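You operate a simulated robot arm through the tools that you are given. There is no shell and no other tool.

Carry out the task below with a simulated robot arm. There is one attempt and no reset: what you move stays moved.

Task
Warm the cold steam main gently, then open it wide.
Fine: open the line drain, wind the main wheel to about 25, wait till the drain blows steam, close the drain.

Only the result counts: the job must be done as asked and must still hold three seconds after the hand-in. Knocking over, shifting, dropping, spilling or breaking anything else fails it.

Robot
A 6-joint arm with a fingered hand, fixed in place. Base frame: the origin is on the floor under the middle of its stand, x ahead of it, y to its left, z up. Lengths are in mm, angles in rad, forces in N, time in s.
It reaches about 1346 mm from its shoulder. Its first joint turns from -2.601 to 2.601 rad. Payload 3.5 kg.
The tool frame sits at the grasp point between the pads (the TCP): z along the fingers, y along the line on which they close. The tips reach 26 mm beyond it. The gripper opens to 132 mm; its body begins 73 mm behind the TCP. The gripper is a hand of 4 fingers: y runs from the thumb to the fingers, the wrist lies at [0, 0, -234] in the tool frame, and closing takes about 1.5 s.
Orientation is that of the tool frame in the base frame, as [roll, pitch, yaw] about the fixed x, y, z axes, in that order (R = Rz(yaw) Ry(pitch) Rx(roll)). With the fingers straight down and closing along the base's y, the tool's x points along the base's -x, its y along +y and its z along -z.

Tools
- The arm moves only by the tool servo_tool. Its argument "motion" is a list of rows, each an object of numbers (a shift or turn left out is 0, a gripper value left out holds the last): "dx", "dy", "dz": the shift along the tool's x, y, z in units of 30 mm (1.0 is 30 mm); "rx", "ry", "rz": the turn, a rotation vector about the tool's x, y, z in units of 6 degrees (1.0 is 6 degrees). In form: [{"dx": .., "dy": .., "dz": .., "rx": .., "ry": .., "rz": ..}, ...]. A call has 1 to 20 rows; each row shifts and turns the commanded pose from where the row before left it, along the tool's axes as they then stand. "claw" is the finger opening in mm, from 0 to 132, set as the call begins (left out, the last holds). A call with a number of a shift or a turn outside -1 to 1 is refused whole. Rows are played at 5 a second. More than 50 mm and 0.15 rad between two rows, or a gripper value outside its range, and nothing of the call is played. Where a pose cannot be reached the arm comes as near as it can. A force on the tool above 40 N (or 10 N above the force at the start of the call, whichever is more), or a blocked arm, ends the call early, and 0.2 s more pass. Each finger travels about 108 mm/s and halts on what it meets, pressing with about 22 N; the grip force reading is that of the motor and also rises with nothing between the fingers. The clock runs only during rows and for 0.2 s after the last one: add rows that do not move to give the fingers time. It gives the time, the measured TCP pose, the force on the tool (base axes), the opening and the grip force at its end, in the units of the frame above (readings bear some noise), with the torque about the TCP (base axes, N m) and any sound that the robot's microphone picked up.
- Cameras (640 x 400 px; columns grow to the right, rows downward): "scene" is fixed at [401.5, 502, 1429.9]; the picture's right is [0.97, 0.25, 0.00], its down [0.23, -0.88, -0.42] and it looks along [-0.11, 0.41, -0.91] (base axes); focal length 214 px, centre (320, 200). "wrist" rides on the gripper at [68, 2, -97] in the tool frame; the picture's right is [-0.03, 1.00, 0.00], its down [-0.82, -0.02, -0.58] and it looks along [-0.58, -0.01, 0.82] (tool axes); focal length 270 px, centre (320, 200). There is no depth. A picture from a camera that has moved, and an enlarged one, comes with that camera's place and axes in the base frame and with its lens.
- capture(camera): a new picture of that camera. It takes no simulated time.
- slide_trunk(by): slides the trunk up (or, below 0, down) by that many mm; the arm rides with it, the base frame stays. It gives what a move gives, with no picture.
- move_fingers(finger1, finger2, finger3, thumb_bend): sets how far each is bent, from 0 (flat) to 100 (curled in); at 30 the hand is open as for a grip, at 70 the pads meet at the TCP. One left out holds its place. A second passes; each finger stops where it meets its share of the squeeze, and holds until it gets a number again. A gripper value or a shape takes the hand back. It gives what a move gives, with no picture; readings hold the bend of each and the force on the fingers (four entries, about 0 where the hand has none), thumb and palm.
- grasp_type(shape): the hand has 4 fingers and takes this shape, open, in about a second: jaw (thumb against the fingers, like two jaws); tri (thumb and two fingers); tip (a fingertip pinch); poke (one finger out to press); point (the index stretched); flat (the hand flat); cup (the hand cupped); fist (a fist). The gripper value then closes the fingers along that shape, each until it touches; the sizes above hold for jaw. It gives what a move gives, with no picture.
- inspect(camera, box): a new picture of the part [left, top, right, bottom] of that camera's present view, enlarged. It takes no simulated time.
- sign_off(): hands the job in; it is judged then, once.

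Places have to be worked out from the pictures, the camera data and where the tool is seen. Open the gripper and draw the arm clear of the work before you hand the job in, unless the task says otherwise.

The tools are called after ">>>" as a command line: name --argument value ..., lists and objects as JSON in quotes. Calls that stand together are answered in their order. servo_tool: Moves the arm, as the interface text tells. Its arguments: {"type":"object","properties":{"motion":{"type":"array","items":{"type":"object","properties":{"dx":{"type":"number"},"dy":{"type":"number"},"dz":{"type":"number"},"rx":{"type":"number"},"ry":{"type":"number"},"rz":{"type":"number"}}}},"claw":{"type":"number"}},"required":["motion"]} The other tools are called the same way: slide_trunk (by) moves the trunk up or down; grasp_type (shape) gives the hand a shape; move_fingers (finger1, finger2, finger3, thumb_bend) moves the fingers one by one; capture (camera) takes a picture; inspect (camera, box) takes an enlarged picture of a part of a camera's view; sign_off () hands the job in.

At the start:

```text
time: 0.0
position: [27.4, 603.2, 1039.5]
tool_rot: [-3.141, -0.001, 3.141]
ft_force: [0.1, 0.7, -0.6]
torque: [0.03, 0.0, -0.04]
finger_gap: 131.9
grip_force: 0.1
shape: jaw
bend: [30.0, 30.0, 30.0, 30.0]
finger forces: [0.0, 0.0, 0.0, 0.1, 0.1, 0.1]
trunk travel left (down, up): [-939.0, 31.0]
```

scene: 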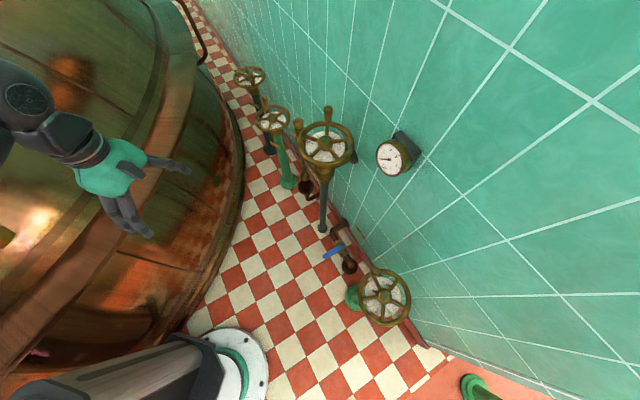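
wrist: 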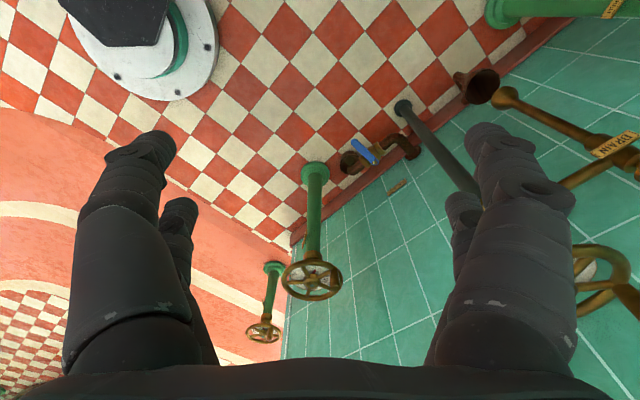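

I start by looking closely at the scene to identify the wheels, the drain and the gauge; nothing moves yet.

>>> inspect --camera "scene" --box '[220, 50, 420, 175]'

>>> inspect --camera "scene" --box '[280, 170, 480, 295]'

>>> inspect --camera "scene" --box '[300, 240, 556, 400]'

>>> inspect --camera "wrist" --box '[320, 50, 640, 250]'

>>> inspect --camera "wrist" --box '[220, 120, 476, 280]'

```text
3.20 times, centred on (320, 112) of scene
camera zoom: at [401.5, 502.0, 1429.9], right [0.97, 0.25, 0.0], down [0.23, -0.88, -0.42], along [-0.11, 0.41, -0.91], focal length 686 px, centre (320, 480)
```

zoom: 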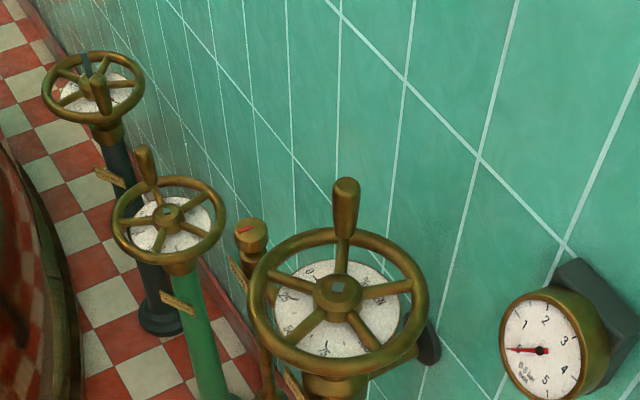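

```text
3.20 times, centred on (380, 232) of scene
camera zoom: at [401.5, 502.0, 1429.9], right [0.97, 0.25, 0.0], down [0.23, -0.88, -0.42], along [-0.11, 0.41, -0.91], focal length 686 px, centre (128, 96)
```

zoom: 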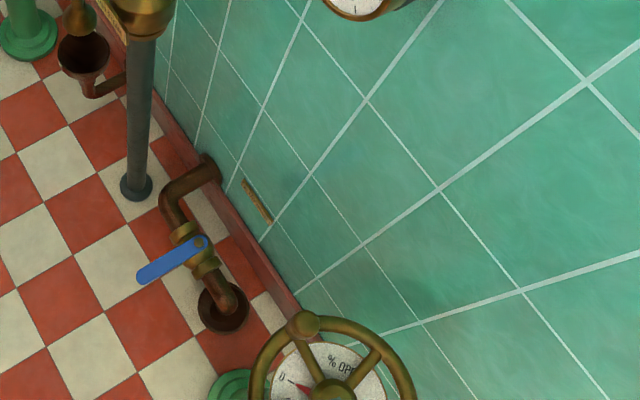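

```text
2.50 times, centred on (428, 320) of scene
camera zoom: at [401.5, 502.0, 1429.9], right [0.97, 0.25, 0.0], down [0.23, -0.88, -0.42], along [-0.11, 0.41, -0.91], focal length 536 px, centre (50, -100)
```

zoom: 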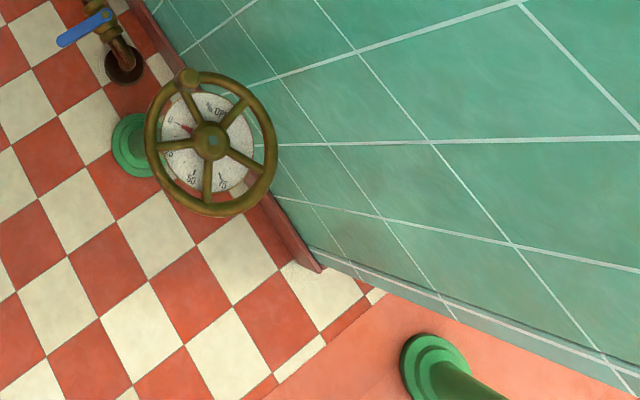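

```text
2.00 times, centred on (480, 150) of wrist
camera zoom: at [-40.1, 603.8, 1136.6], right [0.03, 1.0, 0.0], down [0.82, -0.02, 0.58], along [0.58, -0.01, -0.82], focal length 541 px, centre (0, 300)
```

zoom: 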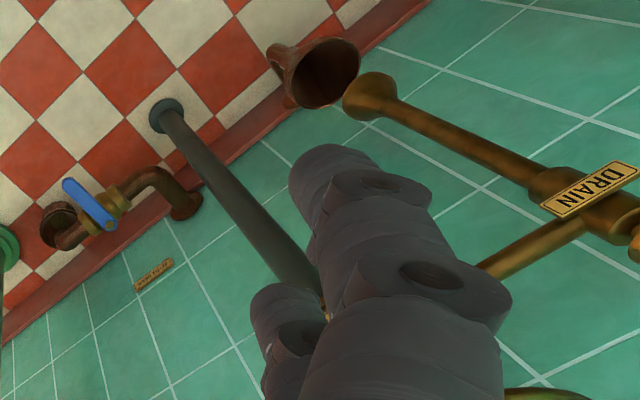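

```text
2.50 times, centred on (348, 200) of wrist
camera zoom: at [-40.1, 603.8, 1136.6], right [0.03, 1.0, 0.0], down [0.82, -0.02, 0.58], along [0.58, -0.01, -0.82], focal length 676 px, centre (250, 200)
```

zoom: 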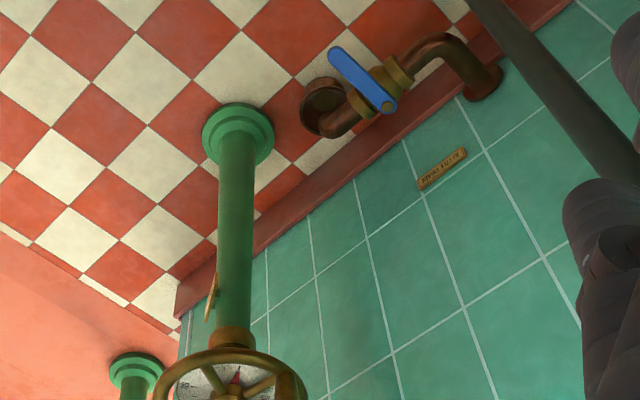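

The scene shows several handwheels with tags, a DRAIN valve behind the big wheel, and a gauge. I'll zoom further on the tags and dials to tell which is the main.

>>> inspect --camera "scene" --box '[290, 100, 370, 150]'

>>> inspect --camera "scene" --box '[280, 140, 360, 190]'

>>> inspect --camera "scene" --box '[225, 60, 305, 110]'

>>> inspect --camera "scene" --box '[250, 95, 314, 135]'

>>> inspect --camera "scene" --box '[365, 125, 429, 165]'

>>> inspect --camera "scene" --box '[344, 262, 424, 312]'

>>> inspect --camera "wrist" --box '[540, 100, 640, 200]'

>>> inspect --camera "wrist" --box '[370, 165, 420, 205]'

```text
8.00 times, centred on (330, 125) of scene
camera zoom: at [401.5, 502.0, 1429.9], right [0.97, 0.25, 0.0], down [0.23, -0.88, -0.42], along [-0.11, 0.41, -0.91], focal length 1716 px, centre (240, 800)
```

zoom: 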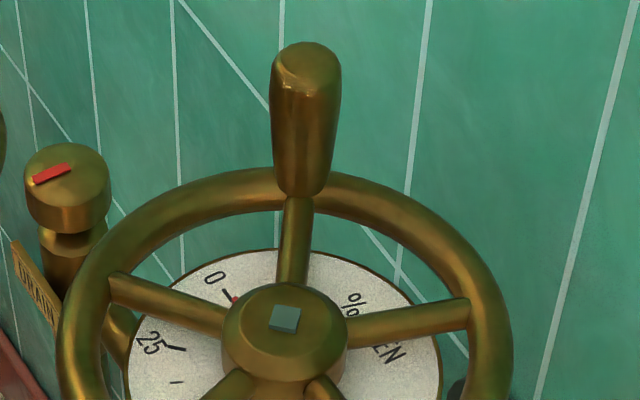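

```text
8.00 times, centred on (320, 165) of scene
camera zoom: at [401.5, 502.0, 1429.9], right [0.97, 0.25, 0.0], down [0.23, -0.88, -0.42], along [-0.11, 0.41, -0.91], focal length 1716 px, centre (320, 480)
```

zoom: 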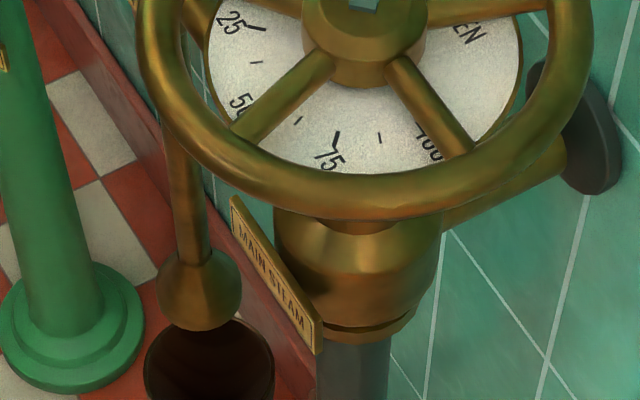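

```text
8.00 times, centred on (265, 85) of scene
camera zoom: at [401.5, 502.0, 1429.9], right [0.97, 0.25, 0.0], down [0.23, -0.88, -0.42], along [-0.11, 0.41, -0.91], focal length 1716 px, centre (760, 1120)
```

zoom: 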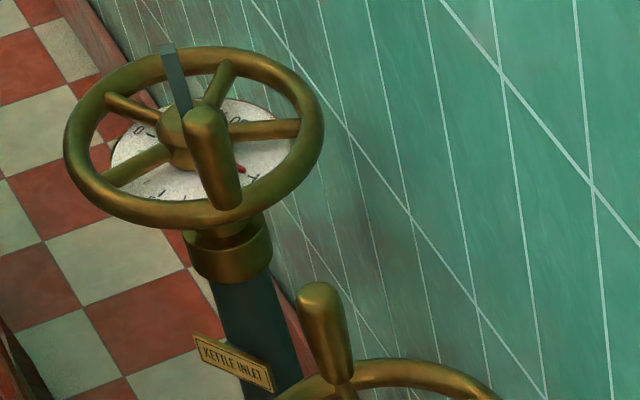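

```text
10.00 times, centred on (282, 115) of scene
camera zoom: at [401.5, 502.0, 1429.9], right [0.97, 0.25, 0.0], down [0.23, -0.88, -0.42], along [-0.11, 0.41, -0.91], focal length 2145 px, centre (700, 1050)
```

zoom: 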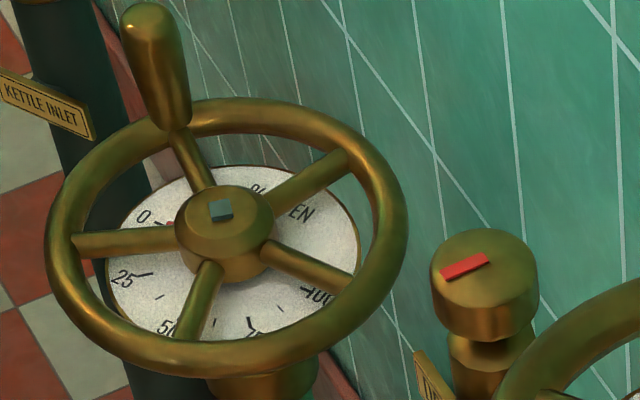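

```text
10.00 times, centred on (397, 145) of scene
camera zoom: at [401.5, 502.0, 1429.9], right [0.97, 0.25, 0.0], down [0.23, -0.88, -0.42], along [-0.11, 0.41, -0.91], focal length 2145 px, centre (-450, 750)
```

zoom: 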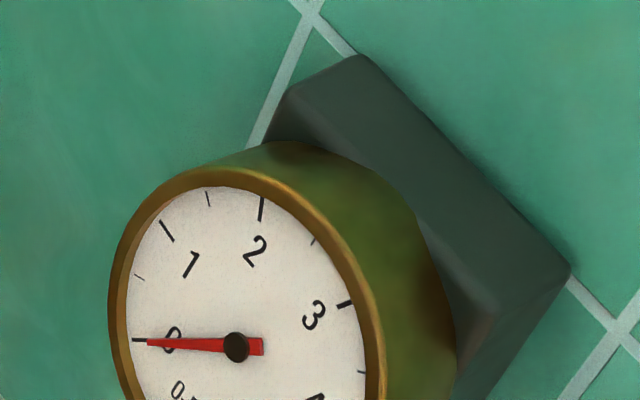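

```text
8.00 times, centred on (384, 287) of scene
camera zoom: at [401.5, 502.0, 1429.9], right [0.97, 0.25, 0.0], down [0.23, -0.88, -0.42], along [-0.11, 0.41, -0.91], focal length 1716 px, centre (-192, -496)
```

zoom: 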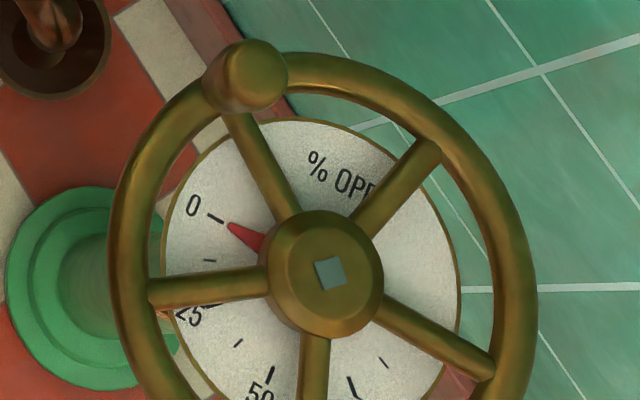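

```text
4.00 times, centred on (590, 150) of wrist
camera zoom: at [-40.1, 603.8, 1136.6], right [0.03, 1.0, 0.0], down [0.82, -0.02, 0.58], along [0.58, -0.01, -0.82], focal length 1081 px, centre (-760, 400)
```

zoom: 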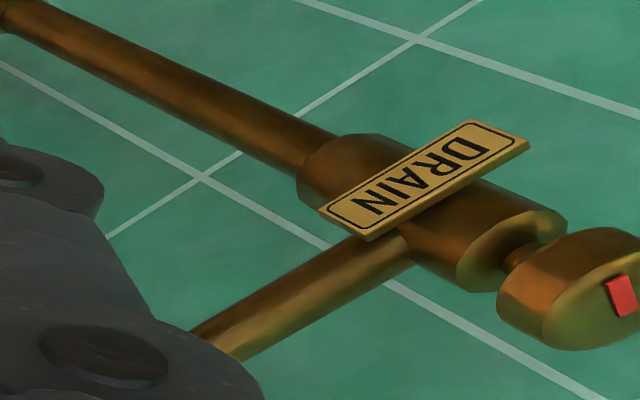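

```text
10.00 times, centred on (395, 185) of wrist
camera zoom: at [-40.1, 603.8, 1136.6], right [0.03, 1.0, 0.0], down [0.82, -0.02, 0.58], along [0.58, -0.01, -0.82], focal length 2703 px, centre (-430, 350)
```

zoom: 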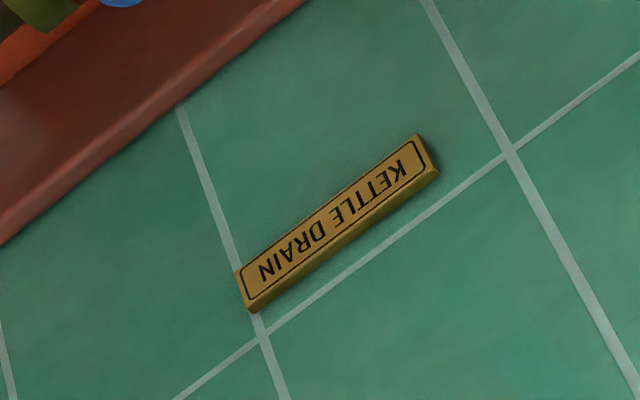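

The tags read: big wheel = MAIN STEAM (0 now, numbers running counter-clockwise to 100), brass knob beside it = DRAIN, and the gauge reads 0. Triangulating, the main hub is near (287, 1010, 830) and the drain knob near (161, 1082, 803). I'll move high toward them for a better view.

>>> servo_tool --motion '[{"dx": -0.5, "dy": 1}, {"dx": -0.5, "dy": 1}, {"dx": -0.5, "dy": 1}, {"dx": -0.5, "dy": 1}, {"dx": -0.5, "dy": 1}, {"rz": -1}, {"rz": -1}, {"rz": -1}, {"rz": -1}, {"rz": -1}, {"rz": -1}]'

>>> capture --camera "scene"

>>> capture --camera "wrist"

```text
time: 2.4
position: [103.7, 752.7, 1040.6]
tool_rot: [3.141, -0.001, -2.511]
ft_force: [0.8, -0.1, 0.5]
torque: [0.02, 0.04, -0.01]
finger_gap: 132.1
grip_force: 0.0
shape: jaw
bend: [30.0, 30.0, 30.0, 30.0]
finger forces: [0.1, 0.1, 0.0, 0.0, 0.0, 0.0]
trunk travel left (down, up): [-939.0, 31.0]
```

```text
taken
```

scene: 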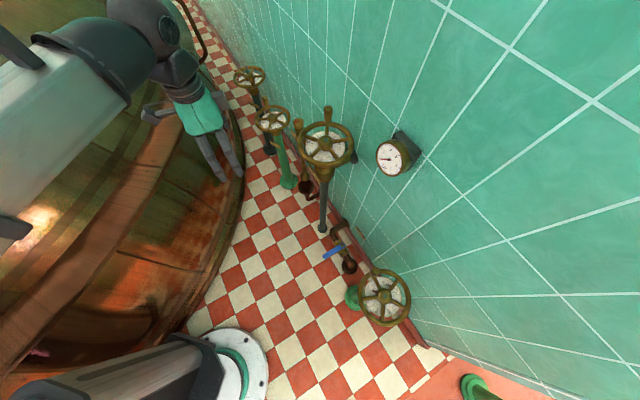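

```text
taken
camera wrist: at [47.2, 713.0, 1136.6], right [-0.57, 0.82, 0.0], down [0.67, 0.46, 0.58], along [0.48, 0.33, -0.82], focal length 270 px, centre (320, 200)
```

wrist: 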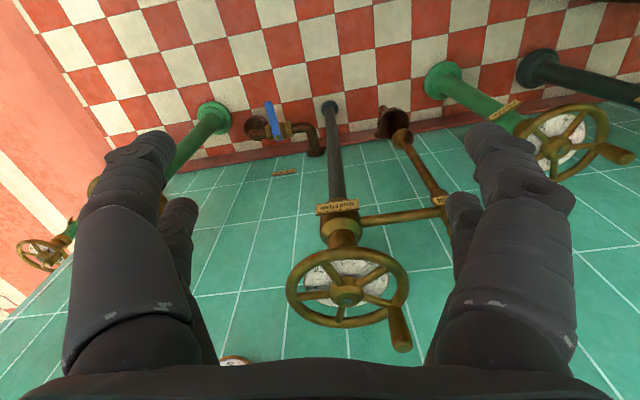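

Now the wrist camera sees the main wheel, its handle, the drain pipe and tags. I'll zoom in on these for precise positions.

>>> inspect --camera "wrist" --box '[270, 190, 430, 290]'

>>> inspect --camera "wrist" --box '[270, 260, 430, 360]'

>>> inspect --camera "wrist" --box '[370, 120, 530, 220]'

>>> inspect --camera "scene" --box '[90, 0, 410, 200]'

```text
4.00 times, centred on (350, 240) of wrist
camera zoom: at [47.2, 713.0, 1136.6], right [-0.57, 0.82, 0.0], down [0.67, 0.46, 0.58], along [0.48, 0.33, -0.82], focal length 1081 px, centre (200, 40)
```

zoom: 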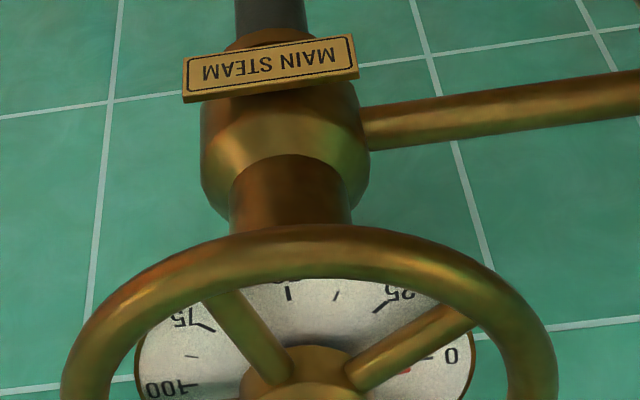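

```text
4.00 times, centred on (350, 310) of wrist
camera zoom: at [47.2, 713.0, 1136.6], right [-0.57, 0.82, 0.0], down [0.67, 0.46, 0.58], along [0.48, 0.33, -0.82], focal length 1081 px, centre (200, -240)
```

zoom: 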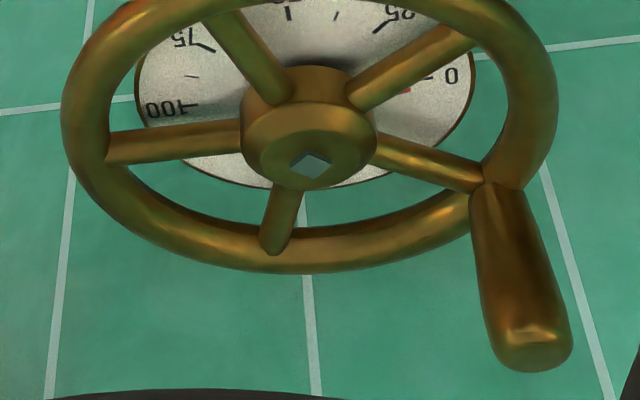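

```text
4.00 times, centred on (450, 170) of wrist
camera zoom: at [47.2, 713.0, 1136.6], right [-0.57, 0.82, 0.0], down [0.67, 0.46, 0.58], along [0.48, 0.33, -0.82], focal length 1081 px, centre (-200, 320)
```

zoom: 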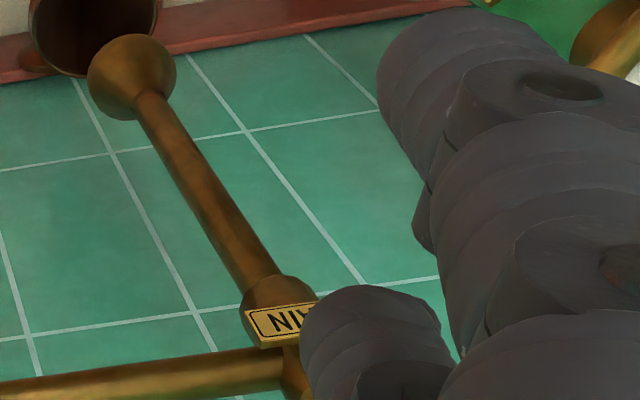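

```text
2.00 times, centred on (250, 100) of scene
camera zoom: at [401.5, 502.0, 1429.9], right [0.97, 0.25, 0.0], down [0.23, -0.88, -0.42], along [-0.11, 0.41, -0.91], focal length 429 px, centre (460, 400)
```

zoom: 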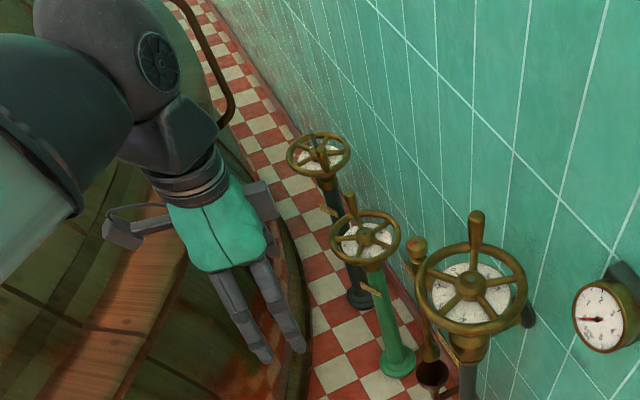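

Refined estimates: main hub top (303, 940, 907) with the handle at (290, 1020, 890–954), drain knob top (160, 1085, 803), wall about 135 mm behind both, running along (-0.70, 0.71). I'll move the hand to look at the drain knob up close, with the camera square to the wall.

>>> servo_tool --motion '[{"dx": -0.45, "dy": 0.89, "dz": 0.16}, {"dx": -0.45, "dy": 0.89, "dz": 0.16}, {"dx": -0.45, "dy": 0.89, "dz": 0.16}, {"dx": -0.45, "dy": 0.89, "dz": 0.16}, {"dx": -0.45, "dy": 0.89, "dz": 0.16}, {"dx": -0.45, "dy": 0.89, "dz": 0.16}, {"dx": -0.45, "dy": 0.89, "dz": 0.16}, {"dx": -0.45, "dy": 0.89, "dz": 0.16}, {"rz": -0.69}, {"rz": -0.69}]'

>>> capture --camera "wrist"

>>> capture --camera "scene"

```text
time: 4.6
position: [64.6, 990.8, 1039.9]
tool_rot: [-3.141, -0.002, -2.369]
ft_force: [0.1, -0.2, 0.9]
torque: [0.01, 0.05, 0.02]
finger_gap: 131.8
grip_force: 0.1
shape: jaw
bend: [30.0, 30.0, 30.0, 30.0]
finger forces: [0.0, 0.1, 0.0, 0.0, 0.0, 0.1]
out of reach, approached as far as the arm can: row 1, 2, 3, 4, 5, 6, 7, 8
trunk travel left (down, up): [-939.0, 31.0]
```

```text
taken
camera wrist: at [14.3, 942.3, 1136.7], right [-0.68, 0.73, 0.0], down [0.6, 0.56, 0.58], along [0.42, 0.39, -0.82], focal length 270 px, centre (320, 200)
```

wrist: 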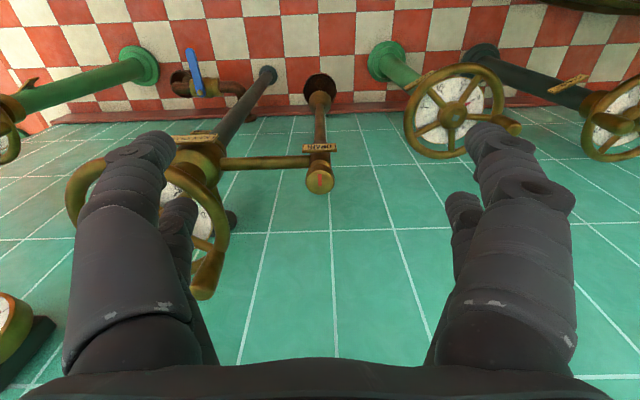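

```text
taken
```

scene: 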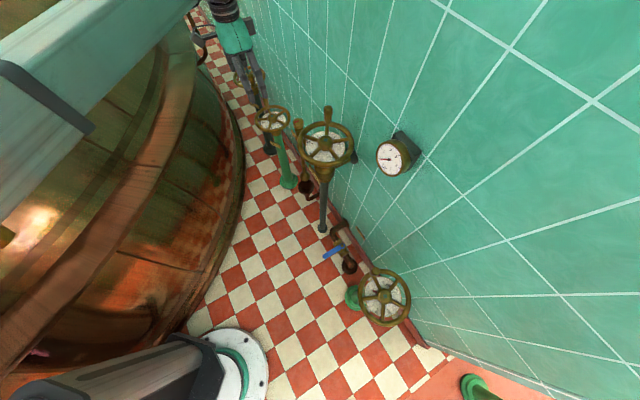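

The move went fine in x/y but z stayed at 1040: the arm can't go lower at this trunk height. Below the hand is clear floor (no kettle or wheel under it), so I'll lower the trunk 120 mm.

>>> slide_trunk --by -120

>>> inspect --camera "wrist" --box '[200, 100, 440, 250]'

>>> capture --camera "scene"

```text
time: 6.1
position: [63.8, 990.8, 919.8]
tool_rot: [-3.141, 0.0, -2.368]
ft_force: [0.4, 0.2, -0.5]
torque: [0.0, -0.01, 0.04]
finger_gap: 132.1
grip_force: 0.1
shape: jaw
bend: [30.0, 30.0, 30.0, 30.0]
finger forces: [0.1, 0.0, 0.0, 0.1, 0.1, 0.0]
trunk travel left (down, up): [-819.0, 151.0]
```

```text
2.67 times, centred on (320, 175) of wrist
camera zoom: at [14.3, 942.3, 1016.7], right [-0.68, 0.73, 0.0], down [0.6, 0.55, 0.58], along [0.42, 0.39, -0.82], focal length 721 px, centre (320, 267)
```

zoom: 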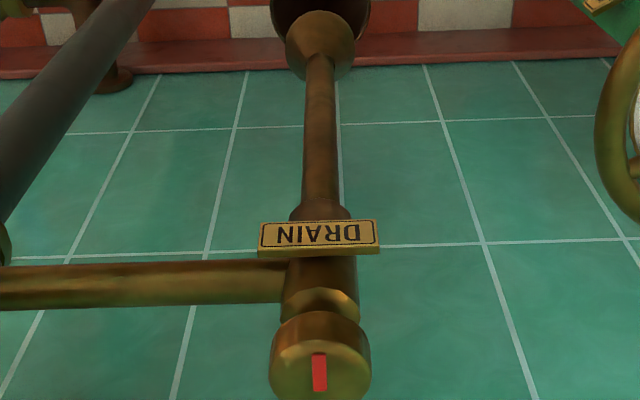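

```text
taken
```

scene: 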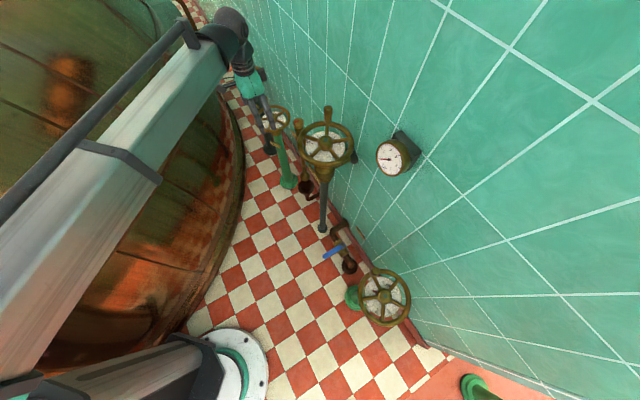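

The DRAIN knob is clear now: about 41 mm wide, top at roughly (162, 1082, 801), with its red mark facing the room. I'll pre-rotate the hand clockwise 60° (so that I have a long counter-clockwise stroke), then move above the knob.

>>> servo_tool --motion '[{"rz": 1}, {"rz": 1}, {"rz": 1}, {"rz": 1}, {"rz": 1}, {"rz": 1}, {"rz": 1}, {"rz": 1}, {"rz": 1}, {"rz": 1}]'

>>> capture --camera "wrist"

```text
time: 8.3
position: [64.6, 991.5, 920.0]
tool_rot: [-3.142, 0.0, 2.863]
ft_force: [-0.7, -0.1, 0.4]
torque: [0.0, 0.02, 0.0]
finger_gap: 131.8
grip_force: 0.1
shape: jaw
bend: [30.0, 30.0, 30.0, 30.0]
finger forces: [0.0, 0.0, 0.1, 0.0, 0.0, 0.0]
trunk travel left (down, up): [-819.0, 151.0]
```

```text
taken
camera wrist: at [-0.8, 1009.6, 1016.6], right [0.3, 0.95, 0.0], down [0.78, -0.24, 0.58], along [0.55, -0.17, -0.82], focal length 270 px, centre (320, 200)
```

wrist: 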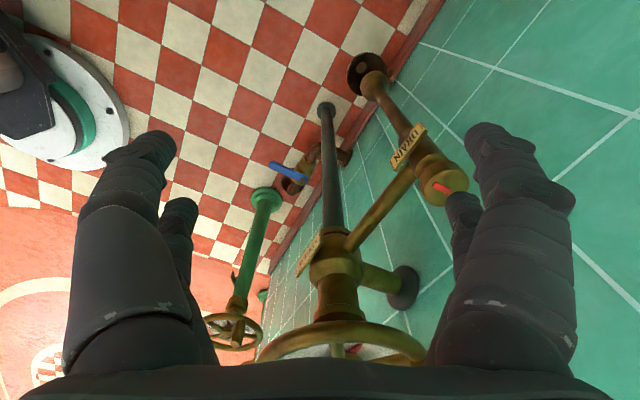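

Rotated fine; this view puts the knob top at (162.5, 1082.8), matching before. I'll move above it at the current height.

>>> servo_tool --motion '[{"dx": -0.572, "dy": 0.952}, {"dx": -0.572, "dy": 0.952}, {"dx": -0.572, "dy": 0.952}, {"dx": -0.572, "dy": 0.952}]'

>>> capture --camera "wrist"

>>> inspect --camera "scene" --box '[190, 0, 430, 150]'

```text
time: 9.3
position: [162.6, 1084.0, 919.5]
tool_rot: [3.141, -0.001, 2.867]
ft_force: [-0.4, 0.5, 0.3]
torque: [0.02, -0.01, -0.03]
finger_gap: 131.8
grip_force: 0.0
shape: jaw
bend: [30.0, 30.0, 30.0, 30.0]
finger forces: [0.0, 0.0, 0.0, 0.1, 0.0, 0.0]
trunk travel left (down, up): [-819.0, 151.0]
```

```text
taken
camera wrist: at [97.4, 1102.7, 1016.6], right [0.3, 0.96, 0.0], down [0.78, -0.24, 0.58], along [0.55, -0.17, -0.82], focal length 270 px, centre (320, 200)
```

wrist: 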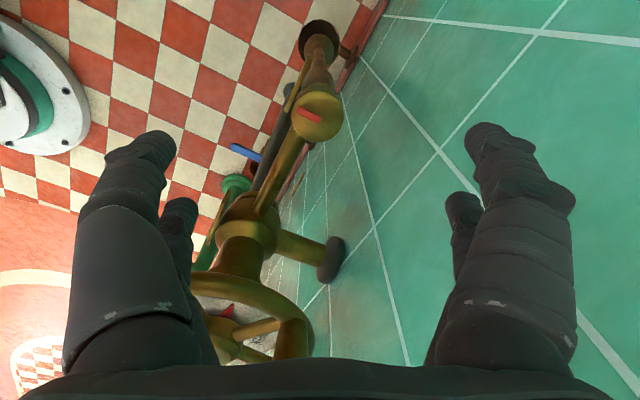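

```text
2.67 times, centred on (310, 75) of scene
camera zoom: at [401.5, 502.0, 1429.9], right [0.97, 0.25, 0.0], down [0.23, -0.88, -0.42], along [-0.11, 0.41, -0.91], focal length 572 px, centre (347, 533)
```

zoom: 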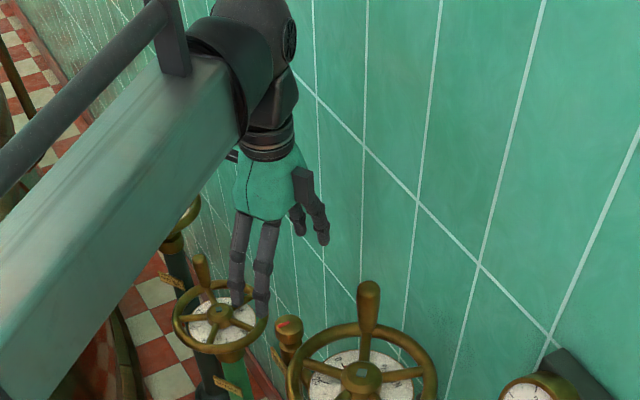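

The hand is centred over the knob (TCP 162.6, 1084; knob about 162, 1081.5). I'll nudge 2 mm, then lower with the trunk so the pads come level with the knob (TCP z ≈ 797), fingers open.

>>> slide_trunk --by -80

>>> capture --camera "wrist"

```text
time: 10.5
position: [162.3, 1083.9, 840.7]
tool_rot: [3.141, 0.0, 2.868]
ft_force: [0.3, 0.5, 0.9]
torque: [-0.02, 0.04, 0.03]
finger_gap: 132.0
grip_force: 0.1
shape: jaw
bend: [30.0, 30.0, 30.0, 30.0]
finger forces: [0.0, 0.0, 0.0, 0.0, 0.1, 0.0]
trunk travel left (down, up): [-739.0, 231.0]
```

```text
taken
camera wrist: at [97.2, 1102.1, 936.7], right [0.3, 0.96, 0.0], down [0.78, -0.24, 0.58], along [0.55, -0.17, -0.82], focal length 270 px, centre (320, 200)
```

wrist: 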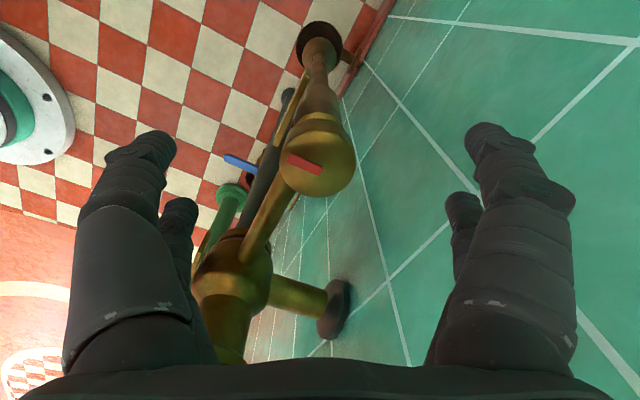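

The knob lies about 2–3 mm toward the thumb side of centre. I'll correct that and lower another 44 mm with the trunk.

>>> servo_tool --motion '[{"dy": -0.09}]'

>>> slide_trunk --by -44

>>> capture --camera "wrist"

>>> inspect --camera "scene" --box '[230, 60, 390, 160]'

```text
time: 10.9
position: [161.7, 1080.1, 839.6]
tool_rot: [3.141, 0.0, 2.868]
ft_force: [-0.1, -0.1, 0.5]
torque: [0.03, 0.02, 0.04]
finger_gap: 131.9
grip_force: 0.2
shape: jaw
bend: [30.0, 30.0, 30.0, 30.0]
finger forces: [0.0, 0.1, 0.0, 0.1, 0.0, 0.0]
trunk travel left (down, up): [-739.0, 231.0]
```

```text
time: 11.7
position: [161.3, 1081.0, 795.3]
tool_rot: [-3.141, -0.001, 2.868]
ft_force: [0.3, 0.0, -0.4]
torque: [0.01, 0.01, -0.03]
finger_gap: 131.8
grip_force: 0.1
shape: jaw
bend: [30.0, 30.0, 30.0, 30.0]
finger forces: [0.1, 0.1, 0.0, 0.0, 0.1, 0.0]
trunk travel left (down, up): [-695.0, 275.0]
```

```text
taken
camera wrist: at [96.6, 1099.4, 892.7], right [0.3, 0.96, 0.0], down [0.78, -0.24, 0.58], along [0.55, -0.17, -0.82], focal length 270 px, centre (320, 200)
```

wrist: 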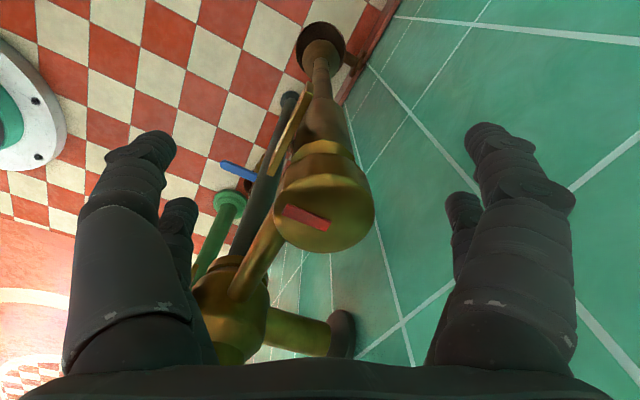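

```text
4.00 times, centred on (310, 110) of scene
camera zoom: at [401.5, 502.0, 1429.9], right [0.97, 0.25, 0.0], down [0.23, -0.88, -0.42], along [-0.11, 0.41, -0.91], focal length 858 px, centre (360, 560)
```

zoom: 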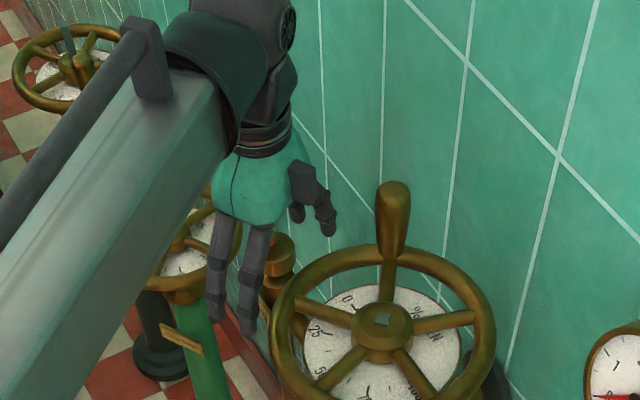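

The knob sits right between the pads at TCP height. I'll close the fingers on it and wait for the grip to settle.

>>> servo_tool --motion '[{}, {}, {}, {}, {}, {}, {}, {}]' --claw 25

>>> capture --camera "wrist"

```text
time: 13.5
position: [161.9, 1081.1, 796.5]
tool_rot: [-3.14, -0.002, 2.867]
ft_force: [0.7, -0.4, 0.9]
torque: [-0.04, 0.01, 0.03]
finger_gap: 25.1
grip_force: 0.1
shape: jaw
bend: [73.0, 73.0, 73.0, 70.0]
finger forces: [0.0, 0.0, 0.0, 0.0, 0.0, 0.0]
trunk travel left (down, up): [-695.0, 275.0]
```

```text
taken
camera wrist: at [96.6, 1099.5, 892.6], right [0.3, 0.96, 0.0], down [0.78, -0.24, 0.58], along [0.55, -0.17, -0.82], focal length 270 px, centre (320, 200)
```

wrist: 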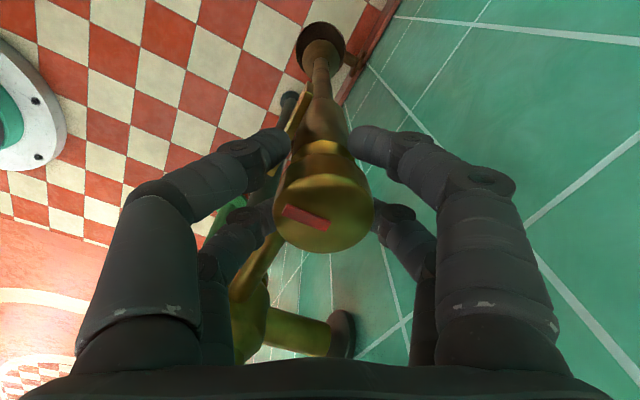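

The four digits straddle the knob off its widest line, so they're not touching yet (forces 0). I'll close further.

>>> servo_tool --motion '[{}, {}, {}, {}, {}]' --claw 0

>>> capture --camera "wrist"

```text
time: 14.7
position: [160.6, 1081.0, 794.1]
tool_rot: [-3.138, -0.001, 2.866]
ft_force: [-0.6, -8.0, -24.3]
torque: [-0.08, 0.07, 0.08]
finger_gap: 5.4
grip_force: 21.8
shape: jaw
bend: [72.0, 72.0, 71.0, 73.0]
finger forces: [17.3, 17.5, 19.1, 0.0, 19.4, 0.1]
trunk travel left (down, up): [-695.0, 275.0]
```

```text
taken
camera wrist: at [96.8, 1100.5, 890.4], right [0.3, 0.96, 0.0], down [0.78, -0.24, 0.58], along [0.55, -0.17, -0.82], focal length 270 px, centre (320, 200)
```

wrist: 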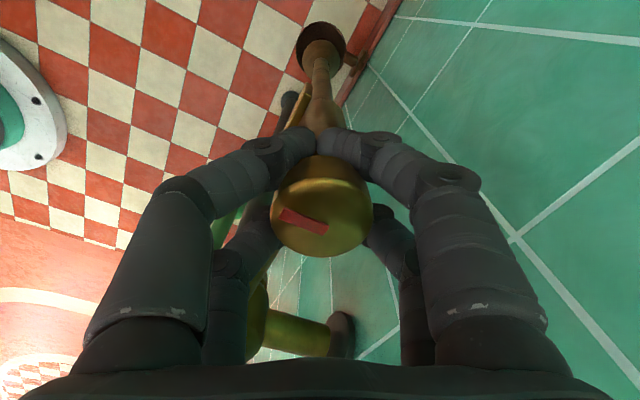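

The grip holds (17–19 N per finger) but the tips curl beneath the knob and pull the hand down by 24 N. I'll reopen, rise about 9 mm and grip again on the knob's side.

>>> servo_tool --motion '[{}, {}, {}, {"dz": -0.15}, {"dz": -0.15}, {}]' --claw 70

>>> servo_tool --motion '[{}, {}, {}, {}, {}, {}]' --claw 0

>>> capture --camera "wrist"

```text
time: 16.1
position: [161.3, 1080.6, 795.9]
tool_rot: [-3.141, 0.001, 2.868]
ft_force: [0.4, 0.9, 0.2]
torque: [0.0, -0.01, 0.03]
finger_gap: 69.2
grip_force: 0.0
shape: jaw
bend: [72.0, 72.0, 72.0, 70.0]
finger forces: [0.0, 0.1, 0.0, 0.0, 0.0, 0.1]
out of reach, approached as far as the arm can: row 4, 5
trunk travel left (down, up): [-695.0, 275.0]
```

```text
time: 17.5
position: [162.1, 1080.9, 794.0]
tool_rot: [-3.137, 0.0, 2.867]
ft_force: [-1.3, -7.1, -23.1]
torque: [-0.13, 0.09, 0.07]
finger_gap: 5.7
grip_force: 22.3
shape: jaw
bend: [72.0, 72.0, 71.0, 73.0]
finger forces: [17.2, 17.5, 19.0, 0.0, 19.4, 0.0]
trunk travel left (down, up): [-695.0, 275.0]
```

```text
taken
camera wrist: at [96.8, 1100.5, 890.4], right [0.3, 0.96, 0.0], down [0.78, -0.24, 0.58], along [0.55, -0.17, -0.82], focal length 270 px, centre (320, 200)
```

wrist: 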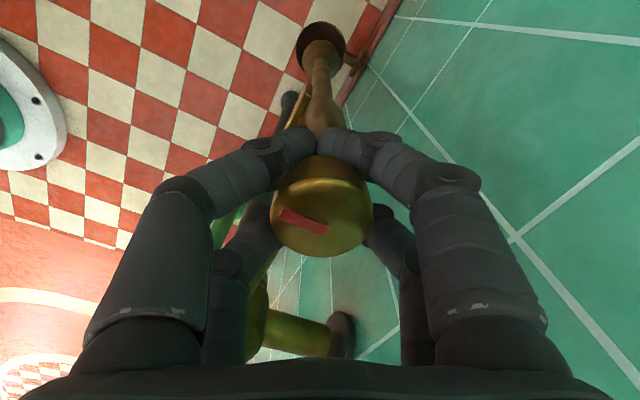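

The arm itself can't change height in this posture (vertical travel comes from the trunk). I'll reopen, raise the trunk 9 mm and regrip.

>>> servo_tool --motion '[{}, {}, {}, {}]' --claw 70

>>> slide_trunk --by 10

>>> servo_tool --motion '[{}, {}, {}, {}, {}, {}]' --claw 0

>>> capture --camera "wrist"

```text
time: 18.5
position: [160.7, 1081.0, 795.6]
tool_rot: [-3.141, 0.0, 2.868]
ft_force: [0.3, 0.0, 0.6]
torque: [0.01, 0.01, 0.01]
finger_gap: 68.9
grip_force: 0.0
shape: jaw
bend: [72.0, 72.0, 72.0, 70.0]
finger forces: [0.1, 0.1, 0.0, 0.0, 0.1, 0.0]
trunk travel left (down, up): [-695.0, 275.0]
```

```text
time: 19.1
position: [161.3, 1081.0, 805.6]
tool_rot: [3.141, 0.0, 2.868]
ft_force: [-0.6, -0.1, 0.1]
torque: [-0.01, 0.01, 0.0]
finger_gap: 69.1
grip_force: 0.1
shape: jaw
bend: [72.0, 72.0, 72.0, 70.0]
finger forces: [0.0, 0.1, 0.1, 0.0, 0.1, 0.1]
trunk travel left (down, up): [-705.0, 265.0]
```

```text
time: 20.5
position: [161.4, 1080.8, 806.2]
tool_rot: [3.141, 0.0, 2.868]
ft_force: [0.0, -1.3, -4.0]
torque: [-0.02, -0.02, 0.1]
finger_gap: 17.8
grip_force: 21.5
shape: jaw
bend: [73.0, 73.0, 73.0, 70.0]
finger forces: [20.9, 19.5, 19.9, 0.1, 17.5, 0.0]
trunk travel left (down, up): [-705.0, 265.0]
```

```text
taken
camera wrist: at [96.8, 1099.7, 902.2], right [0.3, 0.96, 0.0], down [0.78, -0.24, 0.58], along [0.55, -0.17, -0.82], focal length 270 px, centre (320, 200)
```

wrist: 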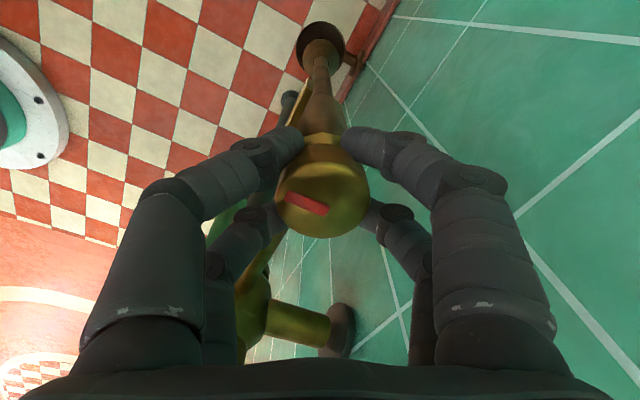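

Now a clean four-point grip on the knob's side with little stray force. I'll twist counter-clockwise 30° and watch the torque and sound.

>>> servo_tool --motion '[{"rz": -1}, {"rz": -1}, {"rz": -1}, {"rz": -1}, {"rz": -1}]'

>>> capture --camera "wrist"

```text
time: 21.7
position: [162.5, 1081.7, 805.8]
tool_rot: [-3.14, 0.0, -2.89]
ft_force: [5.3, -4.9, -6.1]
torque: [-0.12, -0.11, -0.03]
finger_gap: 17.6
grip_force: 22.6
shape: jaw
bend: [73.0, 73.0, 72.0, 70.0]
finger forces: [19.4, 20.5, 21.7, 0.1, 19.7, 0.0]
trunk travel left (down, up): [-705.0, 265.0]
```

```text
taken
camera wrist: at [96.0, 1064.4, 902.3], right [-0.22, 0.97, 0.0], down [0.8, 0.18, 0.58], along [0.56, 0.13, -0.82], focal length 270 px, centre (320, 200)
```

wrist: 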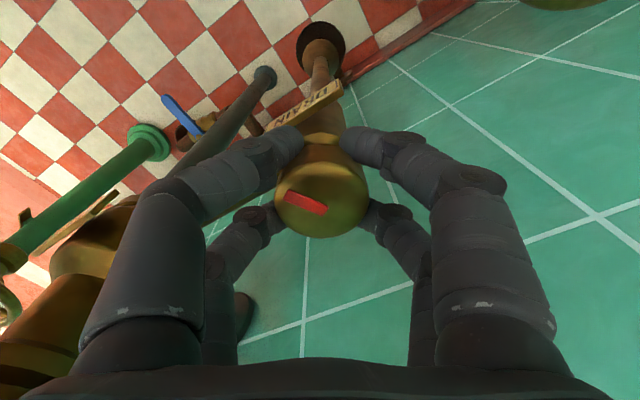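

The red mark turned along with the hand, so the knob is moving freely counter-clockwise. I'll continue.

>>> servo_tool --motion '[{"rz": -1}, {"rz": -1}, {"rz": -1}, {"rz": -1}, {"rz": -1}, {"rz": -1}, {"rz": -1}]'

>>> capture --camera "wrist"

>>> inspect --camera "scene" --box '[230, 60, 390, 160]'

```text
time: 23.3
position: [163.2, 1082.3, 805.4]
tool_rot: [3.141, 0.0, -2.16]
ft_force: [10.4, -4.8, -3.5]
torque: [-0.1, -0.25, -0.05]
finger_gap: 17.2
grip_force: 22.1
shape: jaw
bend: [73.0, 73.0, 72.0, 70.0]
finger forces: [19.3, 20.1, 22.7, 0.1, 21.4, 0.0]
trunk travel left (down, up): [-705.0, 265.0]
```

```text
taken
camera wrist: at [123.7, 1023.8, 902.3], right [-0.82, 0.58, 0.0], down [0.47, 0.67, 0.58], along [0.33, 0.47, -0.82], focal length 270 px, centre (320, 200)
```

wrist: 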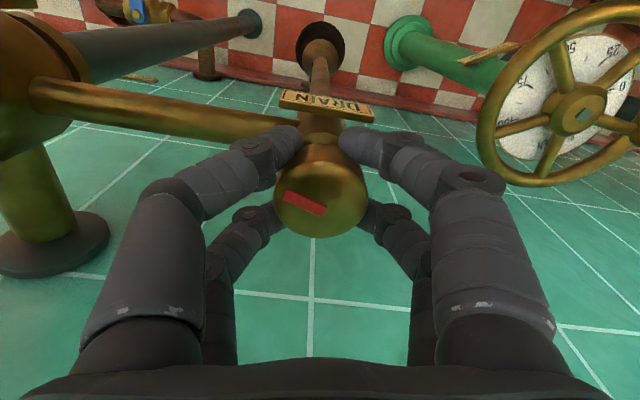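

```text
4.00 times, centred on (310, 110) of scene
camera zoom: at [401.5, 502.0, 1429.9], right [0.97, 0.25, 0.0], down [0.23, -0.88, -0.42], along [-0.11, 0.41, -0.91], focal length 858 px, centre (360, 560)
```

zoom: 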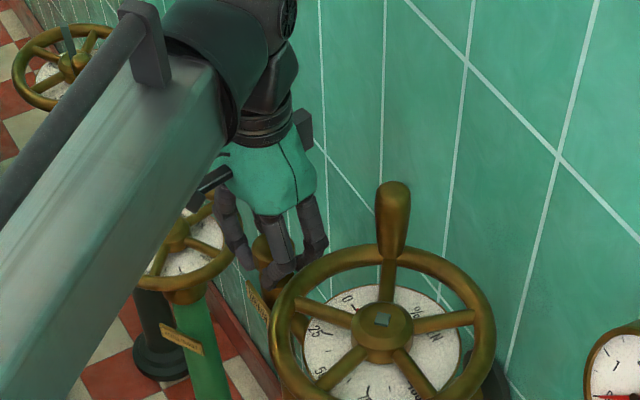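

Now about 72° turned with no stop felt. I'll continue another 36° watching the torque for a stop.

>>> servo_tool --motion '[{"rz": -1}, {"rz": -1}, {"rz": -1}, {"rz": -1}, {"rz": -1}, {"rz": -1}]'

>>> capture --camera "wrist"

```text
time: 24.7
position: [160.4, 1084.0, 805.7]
tool_rot: [3.14, 0.003, -1.528]
ft_force: [2.6, 15.6, 0.5]
torque: [0.03, -0.18, -0.93]
finger_gap: 15.2
grip_force: 22.8
shape: jaw
bend: [73.0, 73.0, 72.0, 70.0]
finger forces: [18.8, 41.6, 17.8, 0.0, 41.3, 0.0]
trunk travel left (down, up): [-705.0, 265.0]
```

```text
taken
camera wrist: at [161.9, 1013.4, 901.5], right [-1.0, -0.02, 0.0], down [-0.01, 0.81, 0.58], along [-0.01, 0.58, -0.81], focal length 270 px, centre (320, 200)
```

wrist: 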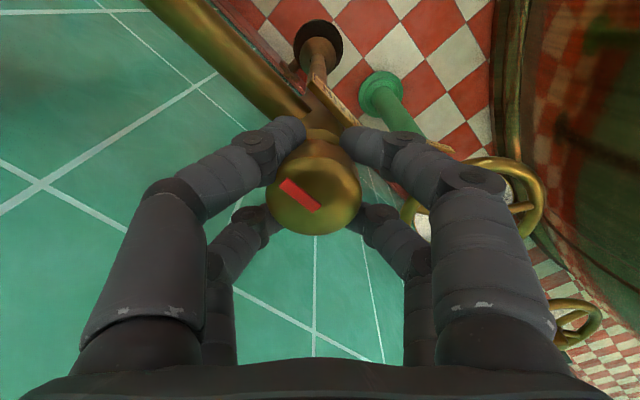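

The torque rose to 0.93 N·m and the mark slipped slightly, so the knob hit its open stop after roughly a quarter turn (mark now in line with the pipe). I'll release it and rise.

>>> servo_tool --motion '[{}, {}, {}, {}, {}, {}, {}]' --claw 132

>>> slide_trunk --by 170

>>> capture --camera "wrist"

>>> inspect --camera "scene" --box '[270, 80, 390, 155]'

```text
time: 26.3
position: [161.2, 1080.8, 806.0]
tool_rot: [3.141, -0.001, -1.53]
ft_force: [-0.3, -0.2, -0.1]
torque: [0.03, 0.0, -0.01]
finger_gap: 131.8
grip_force: 0.2
shape: jaw
bend: [30.0, 30.0, 30.0, 30.0]
finger forces: [0.0, 0.1, 0.0, 0.0, 0.0, 0.0]
trunk travel left (down, up): [-705.0, 265.0]
```

```text
time: 28.2
position: [161.8, 1081.9, 975.0]
tool_rot: [3.141, 0.0, -1.531]
ft_force: [0.4, -0.1, 0.1]
torque: [-0.02, 0.0, 0.0]
finger_gap: 132.1
grip_force: 0.0
shape: jaw
bend: [30.0, 30.0, 30.0, 30.0]
finger forces: [0.0, 0.0, 0.0, 0.0, 0.0, 0.0]
trunk travel left (down, up): [-875.0, 95.0]
```

```text
taken
camera wrist: at [163.1, 1011.2, 1072.5], right [-1.0, -0.01, 0.0], down [-0.01, 0.82, 0.58], along [-0.01, 0.58, -0.82], focal length 270 px, centre (320, 200)
```

wrist: 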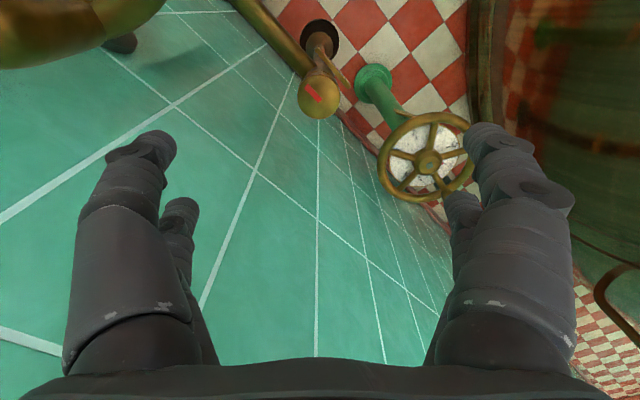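

```text
5.33 times, centred on (330, 118) of scene
camera zoom: at [401.5, 502.0, 1429.9], right [0.97, 0.25, 0.0], down [0.23, -0.88, -0.42], along [-0.11, 0.41, -0.91], focal length 1144 px, centre (267, 640)
```

zoom: 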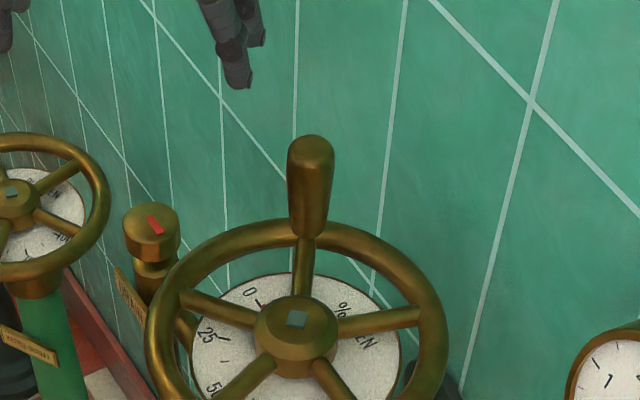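

The drain's red mark has swung 90° to lie along the pipe: it's open. Next the main wheel: I'll raise the hand, square it to the wall, and move over the wheel's handle at about (290, 1020).

>>> slide_trunk --by 50

>>> servo_tool --motion '[{"rz": 1}, {"rz": 1}, {"rz": 1}, {"rz": 1}, {"rz": 1}, {"rz": 1}, {"rz": 1}, {"rz": 1}, {"dx": -0.322, "dy": -0.892}, {"dx": -0.322, "dy": -0.892}, {"dx": -0.322, "dy": -0.892}, {"dx": -0.322, "dy": -0.892}, {"dx": -0.322, "dy": -0.892}]'

>>> capture --camera "wrist"

>>> inspect --camera "scene" --box '[230, 20, 422, 140]'

```text
time: 29.2
position: [160.1, 1081.0, 1026.1]
tool_rot: [3.141, -0.001, -1.533]
ft_force: [-0.2, 0.9, 0.2]
torque: [-0.03, -0.01, 0.0]
finger_gap: 132.1
grip_force: 0.1
shape: jaw
bend: [30.0, 30.0, 30.0, 30.0]
finger forces: [0.0, 0.0, 0.1, 0.0, 0.0, 0.1]
trunk travel left (down, up): [-925.0, 45.0]
```

```text
time: 32.0
position: [289.4, 1017.4, 1025.6]
tool_rot: [-3.141, -0.001, -2.369]
ft_force: [0.4, -0.3, 0.0]
torque: [0.0, 0.0, -0.01]
finger_gap: 132.0
grip_force: 0.0
shape: jaw
bend: [30.0, 30.0, 30.0, 30.0]
finger forces: [0.0, 0.0, 0.0, 0.1, 0.1, 0.0]
trunk travel left (down, up): [-925.0, 45.0]
```

```text
taken
camera wrist: at [239.9, 970.4, 1122.7], right [-0.68, 0.73, 0.0], down [0.6, 0.55, 0.58], along [0.42, 0.39, -0.82], focal length 270 px, centre (320, 200)
```

wrist: 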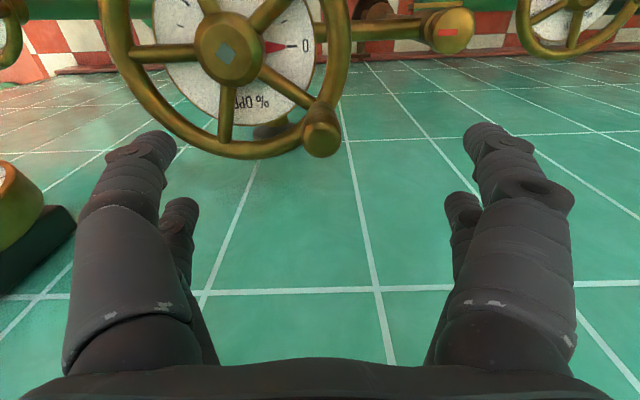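

```text
3.33 times, centred on (326, 80) of scene
camera zoom: at [401.5, 502.0, 1429.9], right [0.97, 0.25, 0.0], down [0.23, -0.88, -0.42], along [-0.11, 0.41, -0.91], focal length 715 px, centre (300, 600)
```

zoom: 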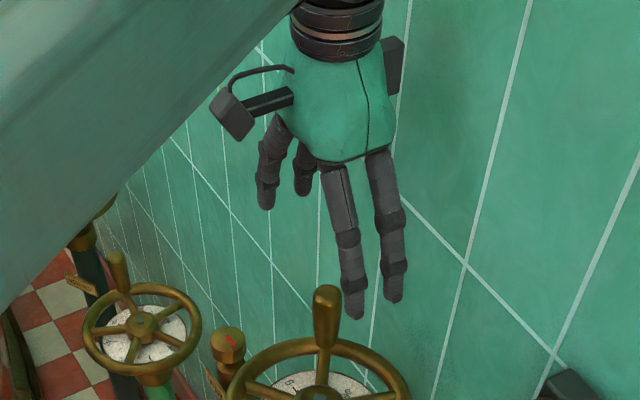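

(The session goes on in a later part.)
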